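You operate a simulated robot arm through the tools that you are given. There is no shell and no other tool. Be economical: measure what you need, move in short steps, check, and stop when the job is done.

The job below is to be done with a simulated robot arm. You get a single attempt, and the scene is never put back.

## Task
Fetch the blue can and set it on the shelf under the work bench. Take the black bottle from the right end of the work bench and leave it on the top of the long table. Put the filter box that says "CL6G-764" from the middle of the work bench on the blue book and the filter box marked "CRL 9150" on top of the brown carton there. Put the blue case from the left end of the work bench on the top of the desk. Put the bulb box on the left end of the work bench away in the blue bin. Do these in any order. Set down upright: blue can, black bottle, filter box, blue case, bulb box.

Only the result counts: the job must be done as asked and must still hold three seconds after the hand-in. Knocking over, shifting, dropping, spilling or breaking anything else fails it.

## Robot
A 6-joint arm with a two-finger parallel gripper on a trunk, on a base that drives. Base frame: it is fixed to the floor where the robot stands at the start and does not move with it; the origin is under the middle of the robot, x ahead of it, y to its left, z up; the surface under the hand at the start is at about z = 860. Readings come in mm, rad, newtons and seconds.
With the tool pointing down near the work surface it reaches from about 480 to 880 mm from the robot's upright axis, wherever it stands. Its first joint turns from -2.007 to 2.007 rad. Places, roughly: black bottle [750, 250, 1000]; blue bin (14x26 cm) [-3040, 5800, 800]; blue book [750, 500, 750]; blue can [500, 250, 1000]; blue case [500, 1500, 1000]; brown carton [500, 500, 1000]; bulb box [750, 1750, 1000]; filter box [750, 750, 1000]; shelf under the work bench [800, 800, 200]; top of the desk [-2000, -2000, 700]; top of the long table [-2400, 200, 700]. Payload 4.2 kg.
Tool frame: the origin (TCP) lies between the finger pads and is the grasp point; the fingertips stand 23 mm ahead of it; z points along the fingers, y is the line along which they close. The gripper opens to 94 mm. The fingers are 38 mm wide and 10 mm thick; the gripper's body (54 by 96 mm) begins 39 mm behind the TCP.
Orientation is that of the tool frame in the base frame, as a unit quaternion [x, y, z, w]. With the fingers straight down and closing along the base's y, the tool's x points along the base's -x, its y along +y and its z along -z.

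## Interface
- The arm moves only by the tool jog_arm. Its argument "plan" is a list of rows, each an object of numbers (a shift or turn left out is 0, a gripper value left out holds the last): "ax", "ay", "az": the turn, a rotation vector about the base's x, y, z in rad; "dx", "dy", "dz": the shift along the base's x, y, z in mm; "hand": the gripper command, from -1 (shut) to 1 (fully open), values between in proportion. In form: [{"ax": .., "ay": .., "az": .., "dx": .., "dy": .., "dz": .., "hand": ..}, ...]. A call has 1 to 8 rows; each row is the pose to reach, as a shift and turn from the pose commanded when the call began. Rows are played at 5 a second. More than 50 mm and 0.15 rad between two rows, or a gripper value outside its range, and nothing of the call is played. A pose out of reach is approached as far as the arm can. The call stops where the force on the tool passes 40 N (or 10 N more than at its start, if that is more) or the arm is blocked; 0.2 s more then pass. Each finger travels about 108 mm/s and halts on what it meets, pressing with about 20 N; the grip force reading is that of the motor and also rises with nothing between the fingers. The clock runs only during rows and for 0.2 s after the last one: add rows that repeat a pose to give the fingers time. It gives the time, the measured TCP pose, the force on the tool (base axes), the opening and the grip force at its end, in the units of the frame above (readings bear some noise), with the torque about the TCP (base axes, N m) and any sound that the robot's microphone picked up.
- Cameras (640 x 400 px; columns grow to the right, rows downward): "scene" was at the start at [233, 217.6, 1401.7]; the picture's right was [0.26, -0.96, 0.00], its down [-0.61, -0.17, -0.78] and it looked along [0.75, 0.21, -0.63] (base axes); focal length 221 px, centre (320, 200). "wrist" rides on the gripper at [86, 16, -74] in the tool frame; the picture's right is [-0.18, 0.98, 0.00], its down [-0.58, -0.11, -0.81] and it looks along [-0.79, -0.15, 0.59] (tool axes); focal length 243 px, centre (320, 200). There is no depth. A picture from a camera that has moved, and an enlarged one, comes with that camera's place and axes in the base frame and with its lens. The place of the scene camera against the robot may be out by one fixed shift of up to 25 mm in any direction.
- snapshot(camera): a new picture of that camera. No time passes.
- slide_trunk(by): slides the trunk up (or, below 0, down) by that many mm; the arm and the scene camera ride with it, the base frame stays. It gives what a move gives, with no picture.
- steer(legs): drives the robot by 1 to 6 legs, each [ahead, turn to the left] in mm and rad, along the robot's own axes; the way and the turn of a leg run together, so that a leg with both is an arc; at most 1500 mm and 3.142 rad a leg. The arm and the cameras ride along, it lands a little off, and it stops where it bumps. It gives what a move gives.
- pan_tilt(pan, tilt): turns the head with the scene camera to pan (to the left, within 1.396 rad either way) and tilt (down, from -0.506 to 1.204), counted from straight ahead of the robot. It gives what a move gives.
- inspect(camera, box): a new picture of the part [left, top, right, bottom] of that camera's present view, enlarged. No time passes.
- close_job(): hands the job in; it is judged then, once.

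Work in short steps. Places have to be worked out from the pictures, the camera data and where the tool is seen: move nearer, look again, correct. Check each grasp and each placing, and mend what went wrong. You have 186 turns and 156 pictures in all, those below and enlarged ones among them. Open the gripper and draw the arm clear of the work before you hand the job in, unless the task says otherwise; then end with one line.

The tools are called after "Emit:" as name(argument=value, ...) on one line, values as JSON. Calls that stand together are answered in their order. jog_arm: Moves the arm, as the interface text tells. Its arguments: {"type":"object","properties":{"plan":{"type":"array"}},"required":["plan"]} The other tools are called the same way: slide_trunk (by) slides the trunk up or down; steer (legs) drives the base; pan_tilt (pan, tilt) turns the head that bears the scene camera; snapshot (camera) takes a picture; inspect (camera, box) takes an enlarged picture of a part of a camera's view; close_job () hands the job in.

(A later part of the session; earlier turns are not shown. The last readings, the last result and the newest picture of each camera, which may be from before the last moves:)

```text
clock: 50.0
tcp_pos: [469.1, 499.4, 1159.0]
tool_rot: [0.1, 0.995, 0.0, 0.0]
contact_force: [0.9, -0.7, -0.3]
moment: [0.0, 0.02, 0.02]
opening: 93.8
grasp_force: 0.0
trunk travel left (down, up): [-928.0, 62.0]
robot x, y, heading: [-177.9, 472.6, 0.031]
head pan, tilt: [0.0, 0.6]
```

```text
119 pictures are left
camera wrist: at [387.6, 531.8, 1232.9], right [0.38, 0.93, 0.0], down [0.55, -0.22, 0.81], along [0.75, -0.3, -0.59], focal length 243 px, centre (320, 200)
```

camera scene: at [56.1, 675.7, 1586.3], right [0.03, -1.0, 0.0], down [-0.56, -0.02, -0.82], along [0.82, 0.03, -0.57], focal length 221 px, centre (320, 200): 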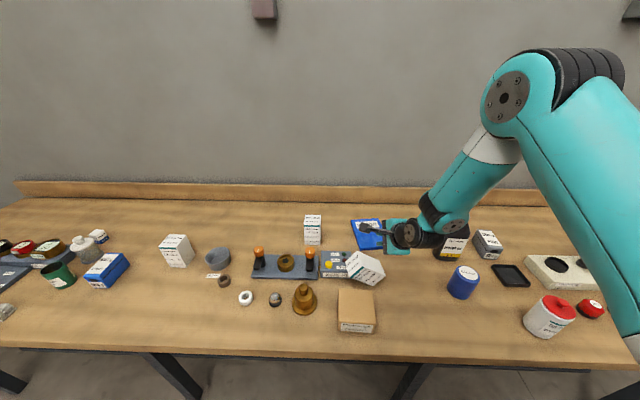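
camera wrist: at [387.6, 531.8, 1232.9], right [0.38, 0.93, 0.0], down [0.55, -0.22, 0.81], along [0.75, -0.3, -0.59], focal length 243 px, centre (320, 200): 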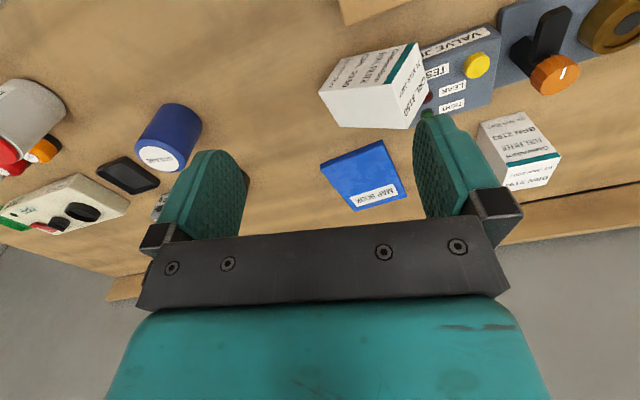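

Zooming on the box.

Emit:
inspect(camera="wrist", box=[300, 30, 460, 140])

```text
3.64 times, centred on (380, 85) of wrist
camera zoom: at [387.6, 531.8, 1232.9], right [0.38, 0.93, 0.0], down [0.55, -0.22, 0.81], along [0.75, -0.3, -0.59], focal length 882 px, centre (102, 618)
```

zoom: 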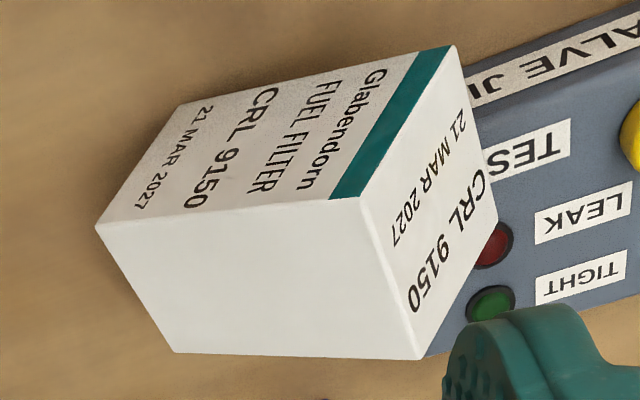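

Triangulated: the box leans 54° from vertical toward +y, pivoting on its lower base edge at y≈500, closing axis ≈ (0.975, 0.18, 0.13). I'll grasp across its label/back faces from above with a slight tilt. First yaw the tool and drive forward 100 mm.

Emit:
jog_arm(plan=[{"az": -0.149}, {"az": -0.298}, {"az": -0.447}, {"az": -0.596}, {"az": -0.745}, {"az": -0.894}, {"az": -1.043}, {"az": -1.19}])

Emit:
steer(legs=[[100, 0]])

```text
clock: 51.8
tcp_pos: [469.0, 499.2, 1158.3]
tool_rot: [0.643, 0.766, 0.0, -0.001]
contact_force: [-0.5, 0.2, 0.2]
moment: [-0.01, -0.03, 0.01]
opening: 93.9
grasp_force: 0.0
trunk travel left (down, up): [-928.0, 62.0]
robot x, y, heading: [-177.3, 471.6, 0.034]
head pan, tilt: [0.0, 0.6]
```

```text
clock: 53.0
tcp_pos: [567.5, 502.6, 1158.7]
tool_rot: [0.642, 0.766, -0.001, 0.0]
contact_force: [-0.6, 0.7, -0.4]
moment: [0.04, 0.01, 0.0]
opening: 93.8
grasp_force: 0.1
trunk travel left (down, up): [-928.0, 62.0]
robot x, y, heading: [-76.4, 478.8, 0.034]
head pan, tilt: [0.0, 0.6]
```

Tilt to the grasp orientation and descend to a pre-grasp point 90 mm short.

Emit:
jog_arm(plan=[{"ax": 0.122, "ay": -0.022, "az": 0.01, "dx": 2, "dy": -4, "dz": -35}, {"ax": 0.245, "ay": -0.044, "az": 0.02, "dx": 4, "dy": -8, "dz": -70}, {"ax": 0.367, "ay": -0.0662, "az": 0.03, "dx": 5, "dy": -11, "dz": -105}, {"ax": 0.367, "ay": -0.0662, "az": 0.03, "dx": 6.3, "dy": -12.2, "dz": -140.7}, {"ax": 0.367, "ay": -0.0662, "az": 0.03, "dx": 6.3, "dy": -12.2, "dz": -140.7}])

Emit:
snapshot(camera="wrist")

```text
clock: 54.2
tcp_pos: [575.0, 490.4, 1017.8]
tool_rot: [0.62, 0.763, 0.162, -0.092]
contact_force: [0.0, 0.8, -0.2]
moment: [0.01, 0.02, -0.03]
opening: 94.2
grasp_force: 0.2
trunk travel left (down, up): [-928.0, 62.0]
robot x, y, heading: [-72.4, 475.6, 0.033]
head pan, tilt: [0.0, 0.6]
```

```text
117 pictures are left
camera wrist: at [567.9, 544.8, 1117.7], right [1.0, 0.01, 0.07], down [-0.03, -0.84, 0.54], along [0.06, -0.54, -0.84], focal length 243 px, centre (320, 200)
```

wrist: 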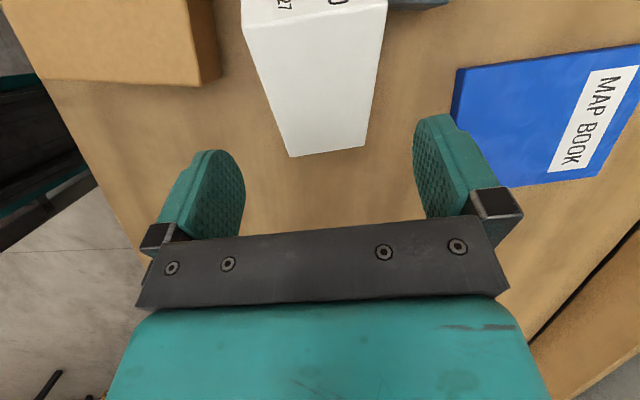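

Well centred. Advance 90 mm along the tool axis.

Emit:
jog_arm(plan=[{"dx": 1, "dy": 9, "dz": -22}, {"dx": 2, "dy": 17, "dz": -44}, {"dx": 3, "dy": 25, "dz": -65}, {"dx": 4, "dy": 32.3, "dz": -83.8}, {"dx": 4, "dy": 32.3, "dz": -83.8}])

Emit:
snapshot(camera="wrist")

```text
clock: 55.4
tcp_pos: [579.2, 522.8, 934.4]
tool_rot: [0.619, 0.763, 0.162, -0.093]
contact_force: [0.1, -0.2, -0.3]
moment: [0.03, 0.03, 0.02]
opening: 94.0
grasp_force: 0.1
trunk travel left (down, up): [-928.0, 62.0]
robot x, y, heading: [-79.1, 475.9, 0.033]
head pan, tilt: [0.0, 0.6]
```

```text
116 pictures are left
camera wrist: at [571.8, 577.8, 1034.0], right [1.0, 0.01, 0.07], down [-0.03, -0.84, 0.54], along [0.06, -0.54, -0.84], focal length 243 px, centre (320, 200)
```

wrist: 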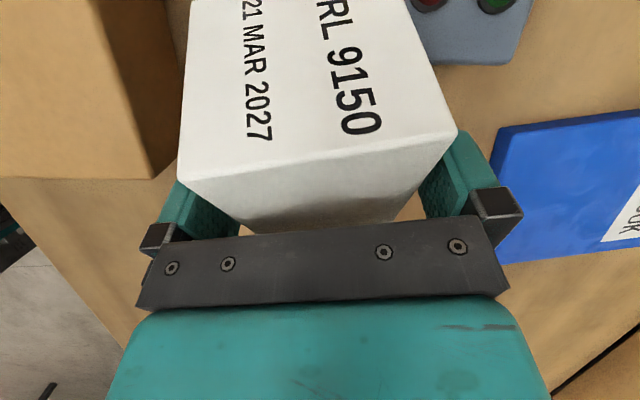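

No contact; box between the fingers. Close fully and firmly.

Emit:
jog_arm(plan=[{"hand": 0.5}, {"hand": 0.0}, {"hand": -0.5}, {"hand": -1}, {"hand": -1}, {"hand": -1}])

```text
clock: 56.8
tcp_pos: [578.4, 523.4, 934.5]
tool_rot: [0.619, 0.763, 0.16, -0.093]
contact_force: [-4.7, 1.0, 4.8]
moment: [-0.23, 0.45, -0.1]
opening: 68.6
grasp_force: 20.1
trunk travel left (down, up): [-928.0, 62.0]
robot x, y, heading: [-78.7, 476.5, 0.026]
head pan, tilt: [0.0, 0.6]
```

Gripped at 68.6 mm with 20 N. Lift gently 60 mm and check.

Emit:
jog_arm(plan=[{"dz": 5}, {"dz": 12}, {"dz": 22}, {"dz": 35}, {"dz": 50}, {"dz": 70}])

Emit:
snapshot(camera="wrist")

```text
clock: 58.2
tcp_pos: [577.7, 522.6, 1003.9]
tool_rot: [0.619, 0.763, 0.16, -0.093]
contact_force: [-0.5, -0.6, -4.3]
moment: [-0.01, 0.0, -0.03]
opening: 68.0
grasp_force: 19.8
trunk travel left (down, up): [-928.0, 62.0]
robot x, y, heading: [-77.2, 476.1, 0.029]
head pan, tilt: [0.0, 0.6]
```

```text
115 pictures are left
camera wrist: at [570.9, 577.0, 1104.1], right [1.0, 0.01, 0.07], down [-0.03, -0.84, 0.54], along [0.06, -0.54, -0.84], focal length 243 px, centre (320, 200)
```

wrist: 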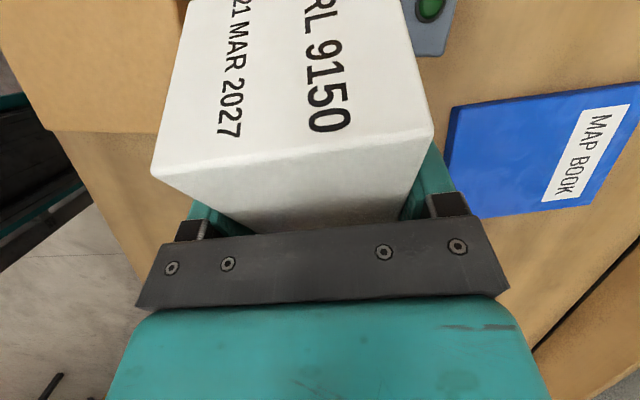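

Held. Now rotate the box upright (0.95 rad about its closing axis) while raising it.

Emit:
jog_arm(plan=[{"ax": 0.1297, "ay": 0.0413, "az": 0.008, "dx": -5, "dz": 30}, {"ax": 0.2594, "ay": 0.0826, "az": 0.016, "dx": -15, "dz": 60}, {"ax": 0.3891, "ay": 0.1239, "az": 0.024, "dx": -25, "dz": 90}, {"ax": 0.5189, "ay": 0.1651, "az": 0.032, "dx": -40, "dz": 110}, {"ax": 0.6486, "ay": 0.2064, "az": 0.04, "dx": -60, "dz": 120}, {"ax": 0.7783, "ay": 0.2477, "az": 0.048, "dx": -80, "dz": 120}, {"ax": 0.908, "ay": 0.289, "az": 0.056, "dx": -100, "dz": 120}])

Emit:
snapshot(camera="wrist")

Emit:
snapshot(camera="scene")

```text
clock: 59.8
tcp_pos: [479.5, 520.0, 1126.2]
tool_rot: [0.511, 0.611, 0.388, -0.463]
contact_force: [-0.4, 0.7, -4.2]
moment: [-0.07, -0.01, -0.02]
opening: 67.8
grasp_force: 20.0
trunk travel left (down, up): [-928.0, 62.0]
robot x, y, heading: [-76.4, 479.6, 0.032]
head pan, tilt: [0.0, 0.6]
```

```text
114 pictures are left
camera wrist: at [504.8, 475.0, 1228.8], right [0.98, 0.12, -0.18], down [0.06, -0.94, -0.34], along [-0.21, 0.33, -0.92], focal length 243 px, centre (320, 200)
```

wrist: 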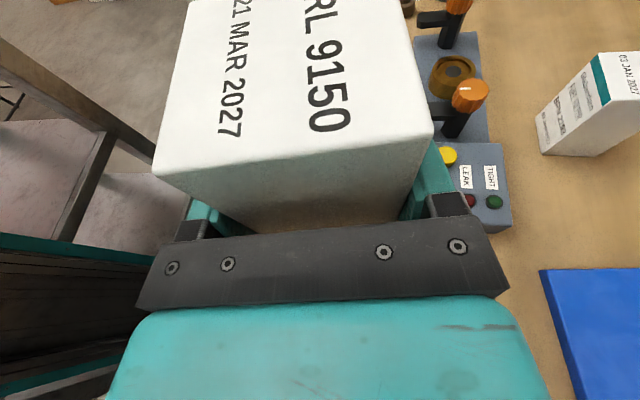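

```text
113 pictures are left
camera scene: at [155.3, 679.0, 1586.4], right [0.03, -1.0, 0.0], down [-0.56, -0.02, -0.83], along [0.82, 0.03, -0.56], focal length 221 px, centre (320, 200)
```

scene: 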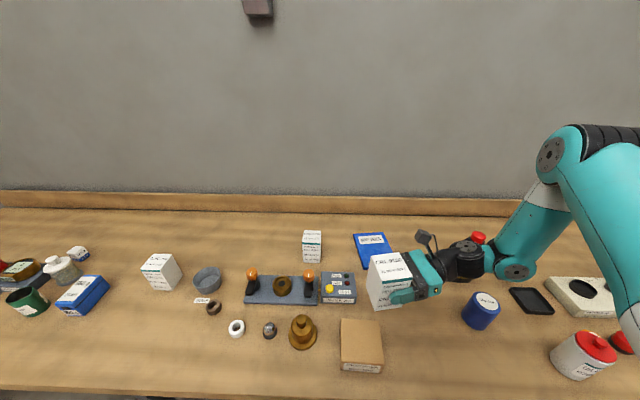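

The box is upright in the hand. I zoom the scene on the carton and box to locate the carton and check verticality.

Emit:
inspect(camera="scene", box=[320, 230, 480, 380])

```text
2.67 times, centred on (400, 305) of scene
camera zoom: at [155.3, 679.0, 1586.4], right [0.03, -1.0, 0.0], down [-0.56, -0.02, -0.83], along [0.82, 0.03, -0.56], focal length 590 px, centre (107, -80)
```

zoom: 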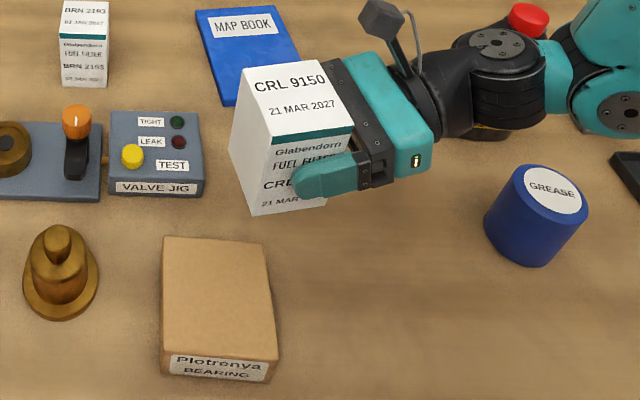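

Carton top centre estimated at (439, 568), z≈910. I move above it and lower to ~20 mm above.

Emit:
jog_arm(plan=[{"dx": -20, "dy": 18, "dz": 0}, {"dx": -38.5, "dy": 37, "dz": -10}, {"dx": -38.5, "dy": 37, "dz": -50}, {"dx": -38.5, "dy": 37, "dz": -90}, {"dx": -38.5, "dy": 37, "dz": -125}, {"dx": -38.5, "dy": 37, "dz": -138}, {"dx": -38.5, "dy": 37, "dz": -138}])

Emit:
inspect(camera="scene", box=[300, 230, 460, 380])

Emit:
snapshot(camera="wrist")

```text
clock: 61.4
tcp_pos: [441.9, 558.3, 987.3]
tool_rot: [0.511, 0.612, 0.387, -0.463]
contact_force: [0.4, 0.4, -4.1]
moment: [-0.06, 0.02, 0.04]
opening: 68.4
grasp_force: 19.8
trunk travel left (down, up): [-928.0, 62.0]
robot x, y, heading: [-76.6, 477.3, 0.032]
head pan, tilt: [0.0, 0.6]
```

```text
2.67 times, centred on (380, 305) of scene
camera zoom: at [155.4, 678.8, 1586.3], right [0.03, -1.0, 0.0], down [-0.56, -0.02, -0.82], along [0.82, 0.03, -0.57], focal length 590 px, centre (160, -80)
```

zoom: 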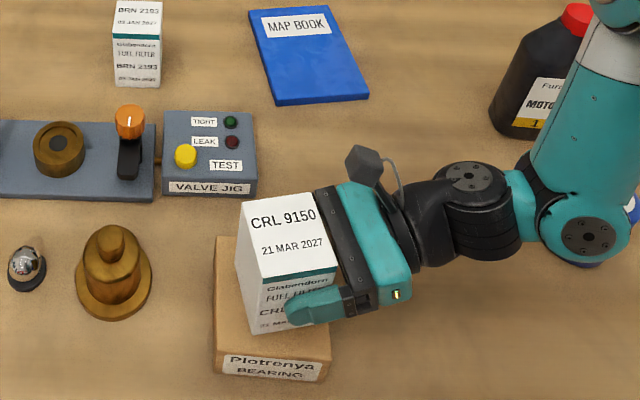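

```text
110 pictures are left
camera wrist: at [465.6, 513.2, 1089.4], right [0.98, 0.12, -0.18], down [0.06, -0.94, -0.34], along [-0.21, 0.32, -0.92], focal length 243 px, centre (320, 200)
```

wrist: 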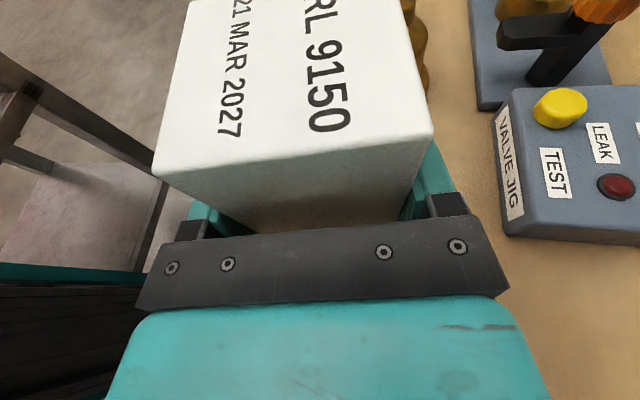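

Box is over the carton, slightly toward its front; I nudge +10 x, +5 y and lower until contact.

Emit:
jog_arm(plan=[{"dx": 10, "dy": 5, "dz": -8}, {"dx": 10, "dy": 5, "dz": -14}, {"dx": 10, "dy": 5, "dz": -18}, {"dx": 10, "dy": 5, "dz": -21}, {"dx": 10, "dy": 5, "dz": -23}])

```text
clock: 62.6
tcp_pos: [451.0, 565.0, 963.4]
tool_rot: [0.511, 0.611, 0.388, -0.463]
contact_force: [-1.5, -3.7, 22.6]
moment: [-0.13, 0.33, 0.06]
opening: 67.8
grasp_force: 20.4
trunk travel left (down, up): [-928.0, 62.0]
robot x, y, heading: [-78.1, 479.5, 0.029]
head pan, tilt: [0.0, 0.6]
```

Contact as predicted. Relieve 1.5 mm and open the fingers.

Emit:
jog_arm(plan=[{"dz": 1.5}, {"dz": 1.5, "hand": -0.2}, {"dz": 1.5, "hand": 0.6}, {"dz": 1.5, "hand": 1}, {"dz": 1.5, "hand": 1}])

Emit:
inspect(camera="scene", box=[300, 230, 460, 380])

```text
clock: 63.8
tcp_pos: [449.4, 565.4, 965.7]
tool_rot: [0.511, 0.612, 0.387, -0.464]
contact_force: [-0.1, 0.7, 0.3]
moment: [-0.01, -0.01, 0.0]
opening: 94.2
grasp_force: 0.2
trunk travel left (down, up): [-928.0, 62.0]
robot x, y, heading: [-73.4, 475.3, 0.032]
head pan, tilt: [0.0, 0.6]
```

```text
2.67 times, centred on (380, 305) of scene
camera zoom: at [155.3, 678.8, 1586.4], right [0.03, -1.0, 0.0], down [-0.56, -0.02, -0.83], along [0.82, 0.03, -0.56], focal length 590 px, centre (160, -80)
```

zoom: 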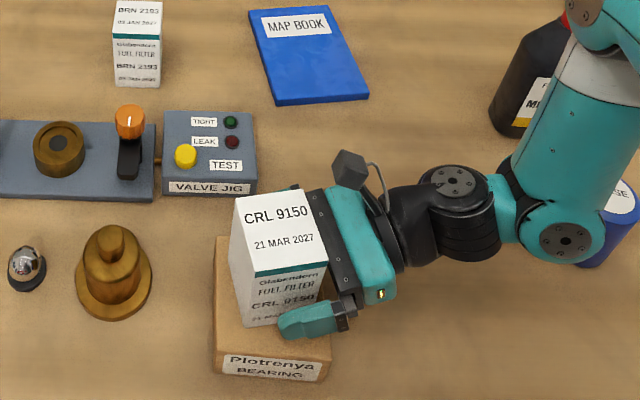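

Placed upright on the carton. I retreat along the tool axis and then up.

Emit:
jog_arm(plan=[{"dx": 5, "dy": -28, "dz": 9}, {"dx": 11, "dy": -60, "dz": 20}, {"dx": 15, "dy": -85, "dz": 50}, {"dx": 15, "dy": -90, "dz": 100}, {"dx": 15, "dy": -90, "dz": 150}, {"dx": 15, "dy": -90, "dz": 190}])

Emit:
snapshot(camera="scene")

```text
refused: row 4 steps farther than a row can; nothing moved
```

```text
108 pictures are left
camera scene: at [155.3, 678.8, 1586.4], right [0.03, -1.0, 0.0], down [-0.56, -0.02, -0.83], along [0.82, 0.03, -0.56], focal length 221 px, centre (320, 200)
```

scene: 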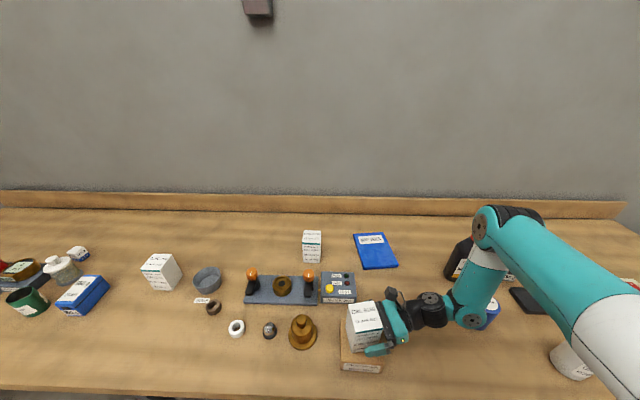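

Redo the retreat with smaller row steps.

Emit:
jog_arm(plan=[{"dx": 5, "dy": -28, "dz": 9}, {"dx": 11, "dy": -60, "dz": 20}, {"dx": 15, "dy": -85, "dz": 45}, {"dx": 15, "dy": -90, "dz": 90}, {"dx": 15, "dy": -90, "dz": 135}, {"dx": 15, "dy": -90, "dz": 180}, {"dx": 15, "dy": -90, "dz": 225}])

```text
clock: 65.4
tcp_pos: [465.4, 474.3, 1190.0]
tool_rot: [0.511, 0.611, 0.387, -0.464]
contact_force: [1.0, 0.2, -0.2]
moment: [0.01, 0.05, 0.07]
opening: 93.9
grasp_force: 0.1
trunk travel left (down, up): [-928.0, 62.0]
robot x, y, heading: [-73.7, 477.9, 0.031]
head pan, tilt: [0.0, 0.6]
```

Now bring the tool back to vertical (yaw 0) in two calls, high above the bench.

Emit:
jog_arm(plan=[{"ax": -0.0687, "ay": -0.0824, "az": 0.0908}, {"ax": -0.1374, "ay": -0.1648, "az": 0.1815}, {"ax": -0.2061, "ay": -0.2472, "az": 0.2723}, {"ax": -0.2748, "ay": -0.3295, "az": 0.3631}, {"ax": -0.3435, "ay": -0.4119, "az": 0.4538}, {"ax": -0.4122, "ay": -0.4943, "az": 0.5446}, {"ax": -0.4808, "ay": -0.5767, "az": 0.6354}, {"ax": -0.5495, "ay": -0.6591, "az": 0.7262}])

Emit:
jog_arm(plan=[{"ax": -0.0687, "ay": -0.0824, "az": 0.0908}, {"ax": -0.1374, "ay": -0.1648, "az": 0.1815}, {"ax": -0.2061, "ay": -0.2472, "az": 0.2723}, {"ax": -0.2748, "ay": -0.3295, "az": 0.3631}, {"ax": -0.3435, "ay": -0.4119, "az": 0.4538}])

```text
clock: 67.2
tcp_pos: [463.9, 474.3, 1190.1]
tool_rot: [0.22, 0.94, 0.169, -0.201]
contact_force: [-0.1, -0.5, -0.5]
moment: [-0.03, 0.05, 0.01]
opening: 93.7
grasp_force: 0.0
trunk travel left (down, up): [-928.0, 62.0]
robot x, y, heading: [-77.5, 480.7, 0.031]
head pan, tilt: [0.0, 0.6]
```

```text
clock: 68.4
tcp_pos: [465.1, 475.1, 1190.2]
tool_rot: [-0.002, 1.0, 0.0, 0.001]
contact_force: [0.2, -0.6, -0.7]
moment: [-0.01, 0.03, 0.0]
opening: 93.9
grasp_force: 0.1
trunk travel left (down, up): [-928.0, 62.0]
robot x, y, heading: [-77.4, 478.7, 0.028]
head pan, tilt: [0.0, 0.6]
```

Tool is vertical again. I drive along the bench to stand in front of the CL6G-764 box (est. (606, 1234)).

Emit:
steer(legs=[[0, 1.541], [740, 0], [0, -1.571]])

Emit:
pan_tilt(pan=0.2, tilt=0.75)

Emit:
snapshot(camera="scene")

Emit:
snapshot(camera="wrist")

```text
clock: 80.0
tcp_pos: [461.5, 1167.6, 1191.3]
tool_rot: [0.037, 0.999, 0.001, -0.001]
contact_force: [0.1, 0.3, -0.7]
moment: [0.0, -0.03, 0.03]
opening: 94.1
grasp_force: 0.1
trunk travel left (down, up): [-928.0, 62.0]
robot x, y, heading: [-78.4, 1209.6, -0.045]
head pan, tilt: [0.0, 0.6]
```

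```text
clock: 80.8
tcp_pos: [461.1, 1166.7, 1190.2]
tool_rot: [0.036, 0.999, 0.001, -0.001]
contact_force: [0.2, 0.8, 0.3]
moment: [-0.04, -0.02, -0.02]
opening: 93.9
grasp_force: 0.1
trunk travel left (down, up): [-928.0, 62.0]
robot x, y, heading: [-82.7, 1208.7, -0.049]
head pan, tilt: [0.201, 0.75]
```

```text
107 pictures are left
camera scene: at [160.6, 1409.8, 1573.5], right [0.16, -0.99, 0.0], down [-0.67, -0.11, -0.73], along [0.72, 0.11, -0.68], focal length 221 px, centre (320, 200)
```

scene: 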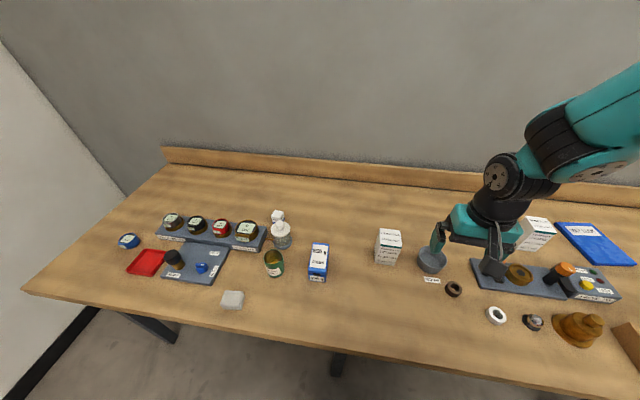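

```text
106 pictures are left
camera wrist: at [376.1, 1187.7, 1263.9], right [0.26, 0.97, 0.0], down [0.57, -0.15, 0.81], along [0.78, -0.21, -0.59], focal length 243 px, centre (320, 200)
```

wrist: 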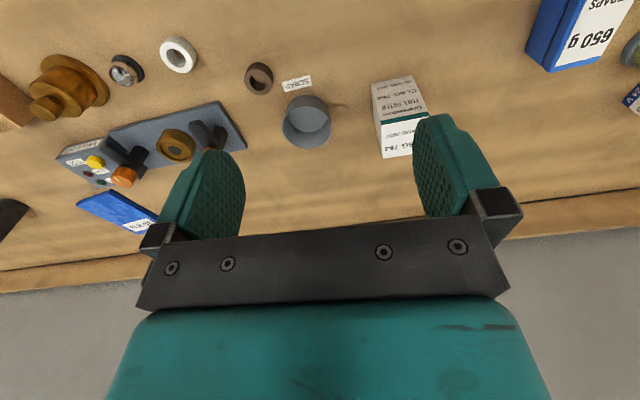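

CL6G-764's front top edge is about (611,1215)–(602,1278), so its centre is ≈(639, 1251), yaw ≈ +0.14. I drive 80 mm nearer and align above it.

Emit:
steer(legs=[[80, 0.045]])

Emit:
jog_arm(plan=[{"dx": 10, "dy": 15, "az": 0.05}, {"dx": 20, "dy": 30, "az": 0.1}, {"dx": 30, "dy": 45, "az": 0.14}, {"dx": 40, "dy": 60, "az": 0.17}])

Emit:
snapshot(camera="wrist")

```text
clock: 81.8
tcp_pos: [542.1, 1188.2, 1190.9]
tool_rot: [0.015, 1.0, 0.0, 0.0]
contact_force: [-0.2, 0.5, 0.7]
moment: [0.01, -0.02, 0.03]
opening: 94.1
grasp_force: 0.1
trunk travel left (down, up): [-928.0, 62.0]
robot x, y, heading: [3.5, 1208.9, 0.002]
head pan, tilt: [0.201, 0.75]
```

```text
clock: 82.8
tcp_pos: [583.4, 1248.1, 1190.8]
tool_rot: [-0.07, 0.998, 0.0, 0.001]
contact_force: [0.2, 1.0, -1.1]
moment: [0.0, -0.03, -0.03]
opening: 94.0
grasp_force: 0.1
trunk travel left (down, up): [-928.0, 62.0]
robot x, y, heading: [3.9, 1203.5, -0.002]
head pan, tilt: [0.201, 0.75]
```

```text
105 pictures are left
camera wrist: at [495.4, 1251.0, 1263.7], right [0.04, 1.0, 0.0], down [0.59, -0.03, 0.81], along [0.81, -0.04, -0.59], focal length 243 px, centre (320, 200)
```

wrist: 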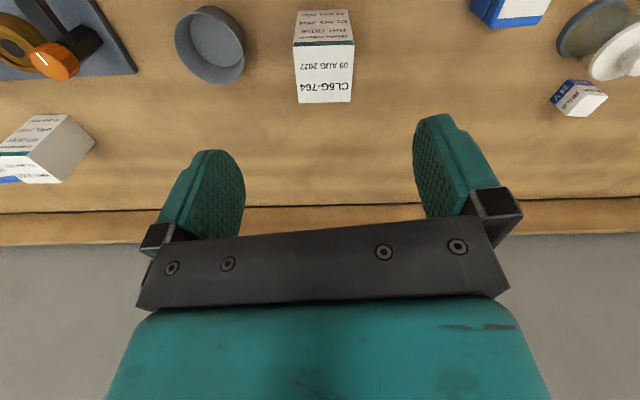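

The box is aligned with the axes: centre (643, 1249), top ~974. I undo the extra yaw, lower the trunk by 150 and move over the centre.

Emit:
slide_trunk(by=-150)

Emit:
jog_arm(plan=[{"dx": 20, "dy": 0, "az": -0.07}, {"dx": 40, "dy": 1, "az": -0.14}, {"dx": 60, "dy": 1, "az": -0.14}, {"dx": 60, "dy": 1, "az": -0.14}])

Emit:
snapshot(camera="wrist")

```text
clock: 84.6
tcp_pos: [582.3, 1247.4, 1040.8]
tool_rot: [-0.07, 0.998, 0.001, 0.0]
contact_force: [0.1, -0.2, 0.0]
moment: [-0.01, 0.0, 0.0]
opening: 94.1
grasp_force: 0.1
trunk travel left (down, up): [-778.0, 212.0]
robot x, y, heading: [2.5, 1209.0, -0.0]
head pan, tilt: [0.201, 0.75]
```

```text
clock: 85.6
tcp_pos: [643.3, 1249.4, 1040.6]
tool_rot: [0.0, 1.0, 0.001, 0.0]
contact_force: [-0.2, -0.1, -0.2]
moment: [0.01, 0.0, -0.04]
opening: 94.1
grasp_force: 0.1
trunk travel left (down, up): [-778.0, 212.0]
robot x, y, heading: [-0.4, 1208.5, 0.0]
head pan, tilt: [0.201, 0.75]
```

```text
104 pictures are left
camera wrist: at [557.7, 1264.9, 1112.9], right [0.18, 0.98, 0.0], down [0.58, -0.11, 0.81], along [0.79, -0.15, -0.59], focal length 243 px, centre (320, 200)
```

wrist: 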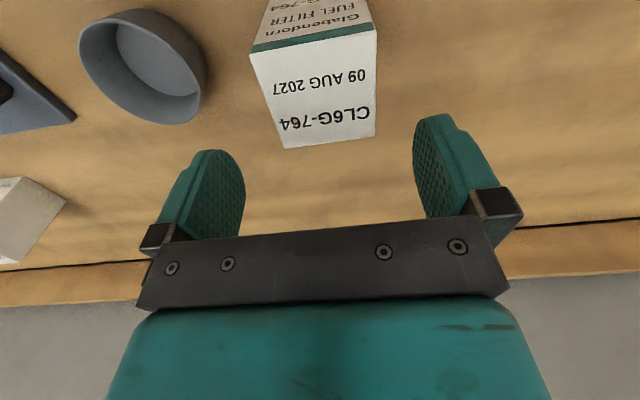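

Consistent. Descend straight to z≈950 and close firmly.

Emit:
jog_arm(plan=[{"dz": -30}, {"dz": -60}, {"dz": -90}, {"dz": -90, "hand": 0.3}, {"dz": -90, "hand": -0.4}, {"dz": -90, "hand": -1}, {"dz": -90, "hand": -1}, {"dz": -90, "hand": -1}])

Emit:
jog_arm(plan=[{"dz": 10}, {"dz": 30}, {"dz": 70}, {"dz": 110}, {"dz": 150}, {"dz": 190}])

Emit:
snapshot(camera="wrist")

```text
clock: 87.4
tcp_pos: [642.7, 1250.0, 947.9]
tool_rot: [0.0, 1.0, 0.001, 0.0]
contact_force: [-0.3, -0.5, 0.9]
moment: [-0.01, -0.04, 0.04]
opening: 67.9
grasp_force: 20.3
trunk travel left (down, up): [-778.0, 212.0]
robot x, y, heading: [1.6, 1204.2, 0.001]
head pan, tilt: [0.201, 0.75]
```

```text
clock: 88.8
tcp_pos: [644.3, 1248.3, 1138.0]
tool_rot: [-0.001, 1.0, 0.001, 0.0]
contact_force: [-0.5, -0.7, -3.9]
moment: [-0.01, 0.03, -0.03]
opening: 67.6
grasp_force: 19.8
trunk travel left (down, up): [-778.0, 212.0]
robot x, y, heading: [-2.6, 1210.9, 0.003]
head pan, tilt: [0.201, 0.75]
```

```text
103 pictures are left
camera wrist: at [558.5, 1263.0, 1212.5], right [0.18, 0.98, 0.0], down [0.58, -0.11, 0.81], along [0.79, -0.15, -0.59], focal length 243 px, centre (320, 200)
```

wrist: 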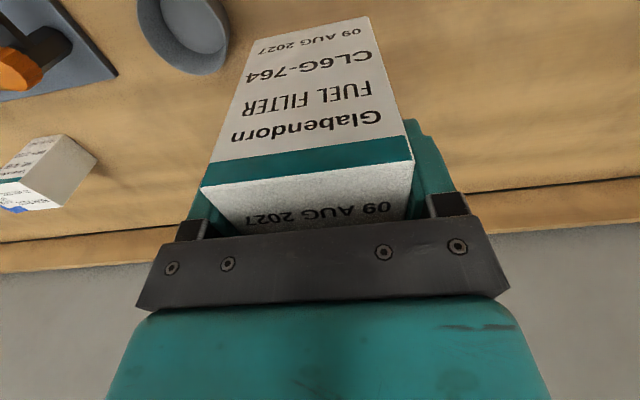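

Held firmly. I raise a bit more, then drive back along the bench to face the book.

Emit:
jog_arm(plan=[{"dx": -20, "dz": 30}, {"dx": -40, "dz": 60}])

Emit:
steer(legs=[[0, 1.571], [-745, 0], [0, -1.571]])

Emit:
pan_tilt(pan=-0.1, tilt=0.6)

Emit:
snapshot(camera="scene")

Emit:
snapshot(camera="wrist")

```text
clock: 89.4
tcp_pos: [602.7, 1248.1, 1199.6]
tool_rot: [0.0, 1.0, 0.001, 0.0]
contact_force: [0.1, -0.3, -4.5]
moment: [0.0, 0.02, 0.03]
opening: 67.9
grasp_force: 20.2
trunk travel left (down, up): [-778.0, 212.0]
robot x, y, heading: [2.2, 1205.4, 0.006]
head pan, tilt: [0.201, 0.75]
```

```text
clock: 100.3
tcp_pos: [584.4, 713.6, 1197.4]
tool_rot: [-0.173, 0.985, 0.001, -0.001]
contact_force: [0.0, -0.6, -4.5]
moment: [-0.02, -0.01, 0.02]
opening: 67.6
grasp_force: 20.1
trunk travel left (down, up): [-778.0, 212.0]
robot x, y, heading: [31.2, 466.6, 0.346]
head pan, tilt: [0.201, 0.75]
stopped in leg 3: the robot was blocked; the commanded pose is now the measured one
```

```text
clock: 101.1
tcp_pos: [584.2, 714.5, 1200.5]
tool_rot: [-0.174, 0.985, 0.0, 0.001]
contact_force: [-0.4, -0.5, -3.7]
moment: [0.03, 0.01, 0.01]
opening: 67.9
grasp_force: 19.7
trunk travel left (down, up): [-778.0, 212.0]
robot x, y, heading: [31.6, 470.5, 0.35]
head pan, tilt: [-0.099, 0.6]
```

```text
102 pictures are left
camera scene: at [191.8, 726.7, 1436.3], right [0.25, -0.97, 0.0], down [-0.55, -0.14, -0.82], along [0.8, 0.21, -0.57], focal length 221 px, centre (320, 200)
```

scene: 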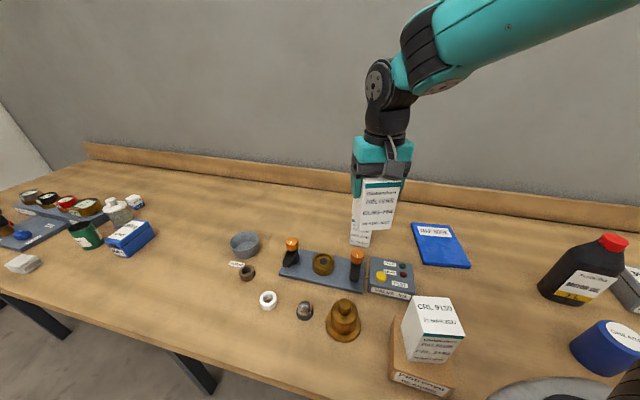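

```text
101 pictures are left
camera wrist: at [498.0, 698.2, 1273.4], right [-0.16, 0.99, 0.0], down [0.58, 0.1, 0.81], along [0.8, 0.13, -0.59], focal length 243 px, centre (320, 200)
```

wrist: 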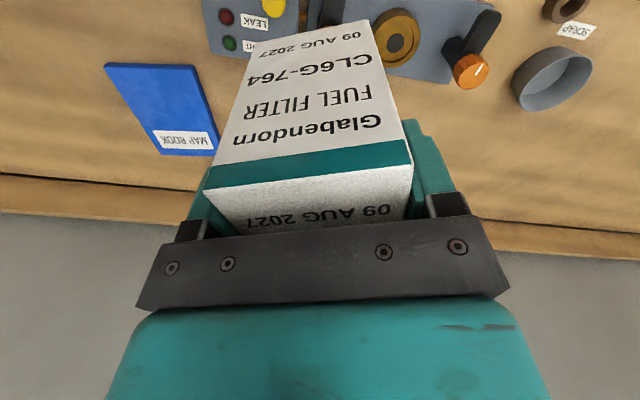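

The base touched the bench on turning. I back off, then turn straight.

Emit:
steer(legs=[[-90, 0], [0, -0.35], [45, 0]])

Emit:
snapshot(camera="wrist")

```text
clock: 103.8
tcp_pos: [596.6, 478.7, 1200.3]
tool_rot: [0.001, 1.0, 0.001, 0.001]
contact_force: [0.2, 0.2, -4.2]
moment: [-0.02, 0.01, 0.03]
opening: 67.9
grasp_force: 20.0
trunk travel left (down, up): [-778.0, 212.0]
robot x, y, heading: [-8.7, 439.5, -0.002]
head pan, tilt: [-0.099, 0.6]
```

```text
100 pictures are left
camera wrist: at [509.7, 494.1, 1273.5], right [0.19, 0.98, 0.0], down [0.58, -0.11, 0.81], along [0.79, -0.15, -0.59], focal length 243 px, centre (320, 200)
```

wrist: 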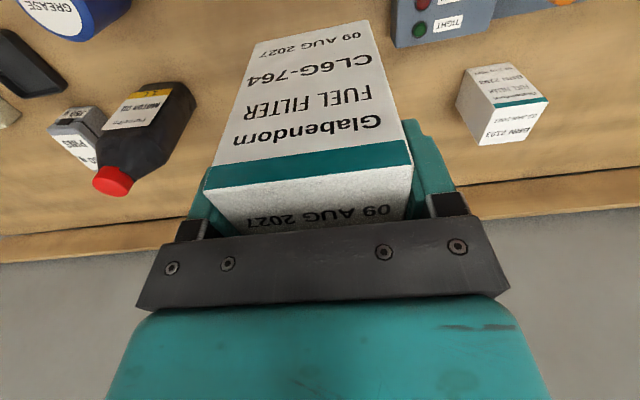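

The book spans about x 715–905, y 395–530 (top ≈877). I extend toward (785, 463), lowering to leave ~40 mm over it.

Emit:
jog_arm(plan=[{"dx": 20, "dy": -3, "dz": -40}, {"dx": 40, "dy": -6, "dz": -80}, {"dx": 70, "dy": -9, "dz": -115}, {"dx": 100, "dy": -12, "dz": -150}, {"dx": 135, "dy": -14, "dz": -180}, {"dx": 165, "dy": -14, "dz": -190}, {"dx": 188, "dy": -15, "dz": -190}, {"dx": 188, "dy": -15, "dz": -190}])

Emit:
snapshot(camera="wrist")

Emit:
snapshot(camera="scene")

```text
clock: 105.6
tcp_pos: [782.2, 462.5, 1009.9]
tool_rot: [0.001, 1.0, 0.0, 0.0]
contact_force: [0.3, -0.2, -3.8]
moment: [0.01, 0.0, -0.05]
opening: 67.6
grasp_force: 19.7
trunk travel left (down, up): [-778.0, 212.0]
robot x, y, heading: [-8.5, 439.8, 0.0]
head pan, tilt: [-0.099, 0.6]
```

```text
99 pictures are left
camera wrist: at [696.6, 478.6, 1084.2], right [0.19, 0.98, 0.0], down [0.58, -0.11, 0.81], along [0.79, -0.15, -0.59], focal length 243 px, centre (320, 200)
```

wrist: 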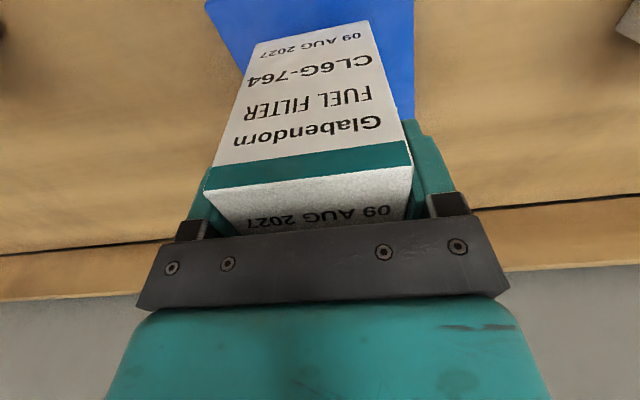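

```text
98 pictures are left
camera scene: at [231.4, 624.9, 1436.3], right [-0.1, -1.0, 0.0], down [-0.56, 0.06, -0.82], along [0.82, -0.08, -0.57], focal length 221 px, centre (320, 200)
```

scene: 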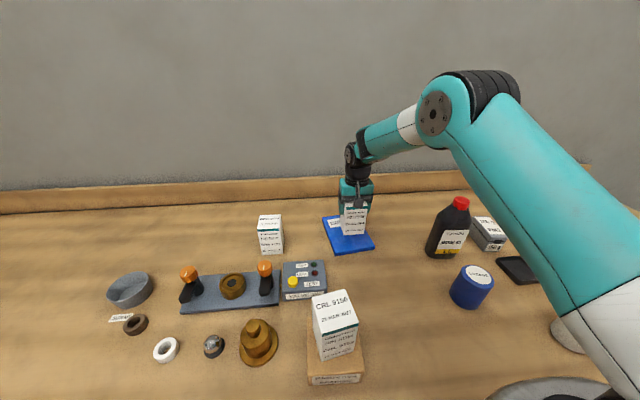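

Over the book with margins on all sides. Lower until contact (expected near z 965).

Emit:
jog_arm(plan=[{"dz": -20}, {"dz": -34}, {"dz": -40}, {"dz": -43}, {"dz": -46}, {"dz": -49}, {"dz": -52}])

```text
clock: 107.2
tcp_pos: [785.0, 463.2, 960.0]
tool_rot: [0.001, 1.0, 0.001, 0.003]
contact_force: [3.3, -1.6, 26.2]
moment: [-0.36, -0.19, 0.13]
opening: 67.3
grasp_force: 19.7
trunk travel left (down, up): [-778.0, 212.0]
robot x, y, heading: [-7.9, 436.9, -0.001]
head pan, tilt: [-0.099, 0.6]
```

Contact. Relieve 2 mm, open, then rise straight up.

Emit:
jog_arm(plan=[{"dz": 2}, {"dz": 2, "hand": 0}, {"dz": 2, "hand": 1}, {"dz": 2, "hand": 1}, {"dz": 30}, {"dz": 75}, {"dz": 120}])

Emit:
snapshot(camera="wrist")

```text
clock: 108.8
tcp_pos: [782.9, 463.7, 1079.4]
tool_rot: [0.0, 1.0, 0.001, 0.0]
contact_force: [1.2, 0.7, -0.2]
moment: [-0.02, 0.01, 0.02]
opening: 94.0
grasp_force: 0.0
trunk travel left (down, up): [-778.0, 212.0]
robot x, y, heading: [-7.1, 438.5, -0.0]
head pan, tilt: [-0.099, 0.6]
```

```text
97 pictures are left
camera wrist: at [697.6, 478.4, 1152.9], right [0.19, 0.98, 0.0], down [0.58, -0.11, 0.81], along [0.79, -0.15, -0.59], focal length 243 px, centre (320, 200)
```

wrist: 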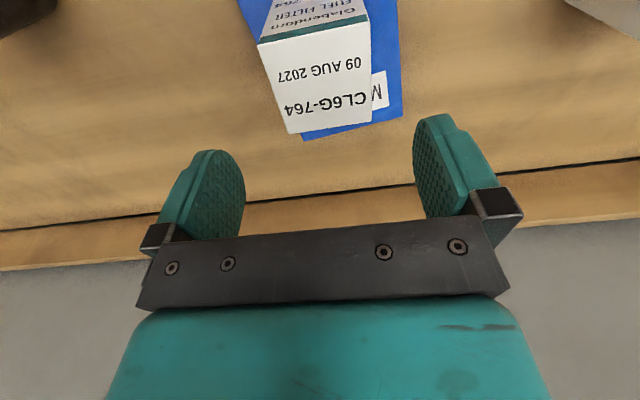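

The CL6G-764 box stands on the book. Next the blue can at about (536, 199); I swing the hand over it.

Emit:
jog_arm(plan=[{"dx": -40, "dz": 20}, {"dx": -85, "dy": 0, "dz": 20}, {"dx": -125, "dy": -22, "dz": 20}, {"dx": -160, "dy": -54, "dz": 20}, {"dx": -190, "dy": -90, "dz": 20}, {"dx": -215, "dy": -130, "dz": 20}, {"dx": -235, "dy": -172, "dz": 20}, {"dx": -255, "dy": -215, "dz": 20}])

Emit:
jog_arm(plan=[{"dx": -10, "dy": -45, "dz": -10}, {"dx": -10, "dy": -47, "dz": -10}])

Emit:
snapshot(camera="wrist")

```text
clock: 110.6
tcp_pos: [528.2, 249.2, 1097.1]
tool_rot: [0.001, 1.0, 0.001, 0.0]
contact_force: [0.2, -0.6, 0.3]
moment: [-0.02, 0.0, 0.02]
opening: 94.0
grasp_force: 0.1
trunk travel left (down, up): [-778.0, 212.0]
robot x, y, heading: [-5.0, 435.4, 0.002]
head pan, tilt: [-0.099, 0.6]
```

```text
clock: 111.2
tcp_pos: [518.7, 201.6, 1087.5]
tool_rot: [0.0, 1.0, 0.0, 0.0]
contact_force: [0.9, 1.1, 1.7]
moment: [-0.05, -0.02, 0.0]
opening: 93.8
grasp_force: 0.1
trunk travel left (down, up): [-778.0, 212.0]
robot x, y, heading: [-8.3, 434.1, 0.001]
head pan, tilt: [-0.099, 0.6]
```

```text
96 pictures are left
camera wrist: at [432.4, 217.6, 1161.6], right [0.18, 0.98, 0.0], down [0.58, -0.11, 0.81], along [0.79, -0.15, -0.59], focal length 243 px, centre (320, 200)
```

wrist: 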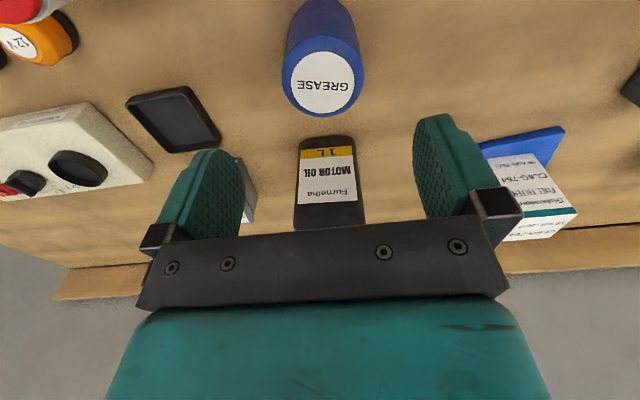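

The can is centred at (540, 200), 70 mm wide. Before gripping I want to see the shelf: I drive back 800 mm and lower the trunk to look under the bench.

Emit:
steer(legs=[[-800, 0]])

Emit:
slide_trunk(by=-450)

Emit:
pan_tilt(pan=0.1, tilt=0.45)

Emit:
snapshot(camera="scene")

```text
clock: 115.5
tcp_pos: [-279.9, 202.5, 1088.4]
tool_rot: [0.0, 1.0, 0.001, 0.0]
contact_force: [0.8, -0.5, 0.1]
moment: [0.03, -0.01, 0.01]
opening: 94.1
grasp_force: 0.0
trunk travel left (down, up): [-778.0, 212.0]
robot x, y, heading: [-806.2, 434.1, -0.001]
head pan, tilt: [-0.099, 0.6]
```

```text
refused: -450 is not a number from -400 to 400
```

```text
clock: 116.2
tcp_pos: [-279.4, 201.8, 1086.7]
tool_rot: [0.0, 1.0, 0.001, 0.0]
contact_force: [0.0, 0.8, 0.3]
moment: [0.0, 0.0, 0.0]
opening: 94.1
grasp_force: 0.0
trunk travel left (down, up): [-778.0, 212.0]
robot x, y, heading: [-808.9, 435.5, 0.002]
head pan, tilt: [0.099, 0.45]
```

```text
95 pictures are left
camera scene: at [-564.4, 641.8, 1449.9], right [0.1, -0.99, 0.0], down [-0.43, -0.04, -0.9], along [0.9, 0.09, -0.44], focal length 221 px, centre (320, 200)
```

scene: 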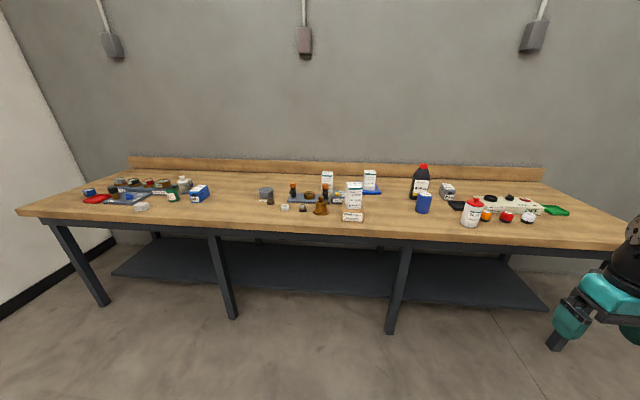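

The dark shelf's front edge is at x≈500–540, between legs at y≈250 and y≈1330, with plenty of room below the bench. I return to the can.

Emit:
steer(legs=[[800, 0]])

Emit:
snapshot(camera="wrist")

```text
clock: 120.4
tcp_pos: [515.3, 209.7, 1087.4]
tool_rot: [-0.004, 1.0, 0.002, 0.0]
contact_force: [-0.5, 0.3, 0.3]
moment: [-0.02, -0.03, 0.03]
opening: 93.8
grasp_force: 0.0
trunk travel left (down, up): [-778.0, 212.0]
robot x, y, heading: [-15.2, 444.1, 0.006]
head pan, tilt: [0.099, 0.45]
```

```text
94 pictures are left
camera wrist: at [428.9, 224.6, 1161.7], right [0.18, 0.98, 0.0], down [0.58, -0.11, 0.81], along [0.79, -0.14, -0.59], focal length 243 px, centre (320, 200)
```

wrist: 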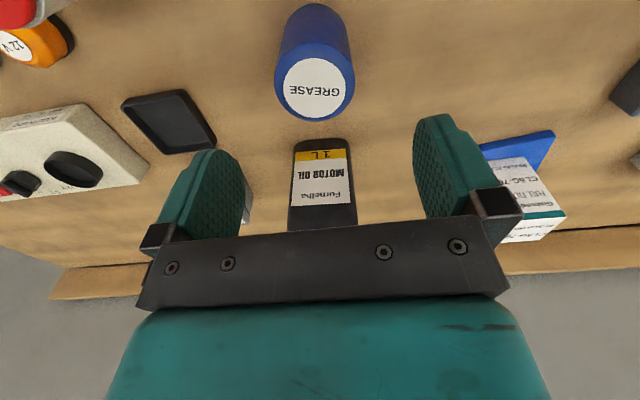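

Can re-confirmed at (538.5, 200.5). I move over it and descend to z≈930, then close.

Emit:
jog_arm(plan=[{"dx": 12, "dy": -5, "dz": -10}, {"dx": 23, "dy": -9.5, "dz": -40}, {"dx": 23, "dy": -9.5, "dz": -80}, {"dx": 23, "dy": -9.5, "dz": -120}, {"dx": 23, "dy": -9.5, "dz": -157}, {"dx": 23, "dy": -9.5, "dz": -157}])

Emit:
jog_arm(plan=[{"hand": 0.4}, {"hand": -0.3}, {"hand": -1}, {"hand": -1}, {"hand": -1}])

Emit:
jog_arm(plan=[{"dz": 10}, {"dz": 40}, {"dz": 80}, {"dz": 120}, {"dz": 160}])

Emit:
snapshot(camera="wrist")

```text
clock: 121.8
tcp_pos: [540.3, 200.1, 930.1]
tool_rot: [-0.004, 1.0, 0.001, 0.0]
contact_force: [-0.7, -0.4, -0.1]
moment: [0.01, -0.01, 0.01]
opening: 94.2
grasp_force: 0.2
trunk travel left (down, up): [-778.0, 212.0]
robot x, y, heading: [-16.0, 442.3, 0.011]
head pan, tilt: [0.099, 0.45]
```

```text
clock: 123.0
tcp_pos: [539.9, 198.9, 930.9]
tool_rot: [-0.003, 1.0, 0.001, 0.0]
contact_force: [-0.1, 0.1, -0.4]
moment: [0.01, -0.03, 0.04]
opening: 71.4
grasp_force: 19.7
trunk travel left (down, up): [-778.0, 212.0]
robot x, y, heading: [-11.4, 441.6, 0.01]
head pan, tilt: [0.099, 0.45]
```

```text
clock: 124.2
tcp_pos: [540.1, 201.8, 1093.3]
tool_rot: [-0.004, 1.0, 0.001, -0.001]
contact_force: [0.5, 0.5, -4.7]
moment: [0.04, 0.05, 0.0]
opening: 71.4
grasp_force: 20.1
trunk travel left (down, up): [-778.0, 212.0]
robot x, y, heading: [-13.6, 445.4, 0.009]
head pan, tilt: [0.099, 0.45]
```

```text
93 pictures are left
camera wrist: at [453.8, 216.4, 1167.2], right [0.18, 0.98, 0.0], down [0.58, -0.11, 0.81], along [0.79, -0.14, -0.59], focal length 243 px, centre (320, 200)
```

wrist: 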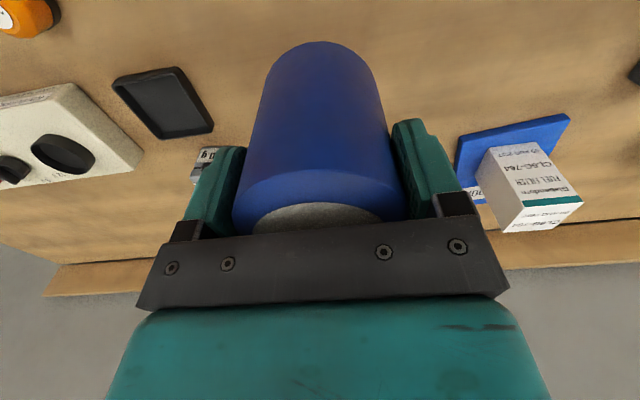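

Can held (base 70 mm below TCP). I drive back 750 and then lower the trunk 400.

Emit:
steer(legs=[[-750, 0]])

Emit:
slide_trunk(by=-400)

Emit:
pan_tilt(pan=0.0, tilt=0.4)

Emit:
snapshot(camera="scene")

```text
clock: 128.3
tcp_pos: [-212.7, 193.4, 1093.4]
tool_rot: [0.001, 1.0, 0.001, 0.0]
contact_force: [0.3, 0.3, -3.4]
moment: [-0.04, -0.02, -0.04]
opening: 71.5
grasp_force: 19.1
trunk travel left (down, up): [-778.0, 212.0]
robot x, y, heading: [-761.9, 440.6, 0.006]
head pan, tilt: [0.099, 0.45]
```

```text
clock: 132.1
tcp_pos: [-212.8, 193.8, 692.4]
tool_rot: [0.001, 1.0, 0.0, 0.0]
contact_force: [-0.1, 0.3, -4.3]
moment: [0.05, 0.0, 0.01]
opening: 71.5
grasp_force: 20.1
trunk travel left (down, up): [-378.0, 612.0]
robot x, y, heading: [-762.0, 439.1, -0.005]
head pan, tilt: [0.099, 0.45]
```

```text
clock: 132.8
tcp_pos: [-213.2, 193.7, 693.5]
tool_rot: [0.0, 1.0, 0.001, 0.0]
contact_force: [1.2, -0.1, -3.6]
moment: [0.02, 0.0, -0.02]
opening: 71.3
grasp_force: 20.4
trunk travel left (down, up): [-378.0, 612.0]
robot x, y, heading: [-762.2, 436.6, 0.005]
head pan, tilt: [0.0, 0.4]
```

```text
92 pictures are left
camera scene: at [-519.3, 633.2, 1054.6], right [0.0, -1.0, 0.0], down [-0.39, 0.0, -0.92], along [0.92, 0.0, -0.39], focal length 221 px, centre (320, 200)
```

scene: 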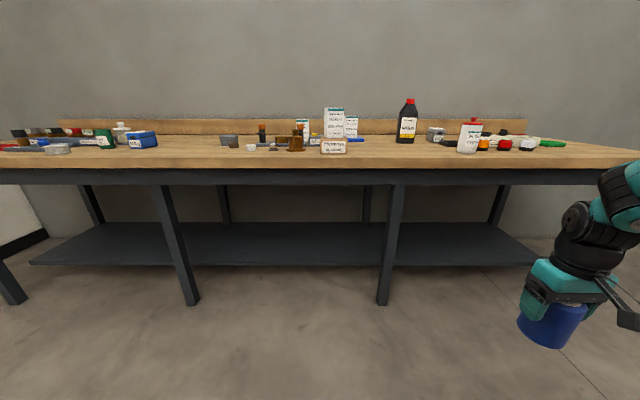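

The passage under the bench apron (z≲720) above the shelf (z≈200) is wide. I shift left to y≈850 so the arm passes between the legs, then lower the trunk fully.

Emit:
steer(legs=[[0, 1.571], [410, 0], [0, -1.571]])

Emit:
slide_trunk(by=-377)

Emit:
snapshot(camera="scene")

```text
clock: 143.0
tcp_pos: [-211.2, 621.0, 694.2]
tool_rot: [-0.016, 1.0, 0.0, 0.0]
contact_force: [-1.0, -0.1, -4.2]
moment: [-0.01, -0.01, 0.01]
opening: 71.5
grasp_force: 19.7
trunk travel left (down, up): [-378.0, 612.0]
robot x, y, heading: [-772.2, 852.0, 0.036]
head pan, tilt: [0.0, 0.4]
```

```text
clock: 146.6
tcp_pos: [-211.0, 621.8, 316.7]
tool_rot: [-0.015, 1.0, 0.001, 0.0]
contact_force: [-0.4, 0.4, -3.8]
moment: [0.02, 0.0, -0.01]
opening: 71.3
grasp_force: 19.3
trunk travel left (down, up): [-1.0, 989.0]
robot x, y, heading: [-769.9, 844.9, 0.028]
head pan, tilt: [0.0, 0.4]
```

```text
91 pictures are left
camera scene: at [-532.4, 1050.7, 677.6], right [0.03, -1.0, 0.0], down [-0.39, -0.01, -0.92], along [0.92, 0.03, -0.39], focal length 221 px, centre (320, 200)
```

scene: 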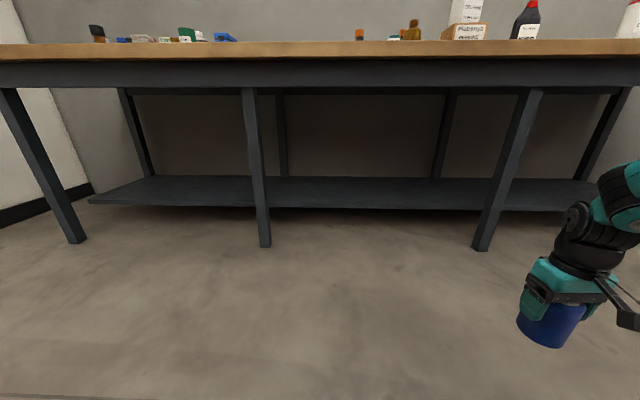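

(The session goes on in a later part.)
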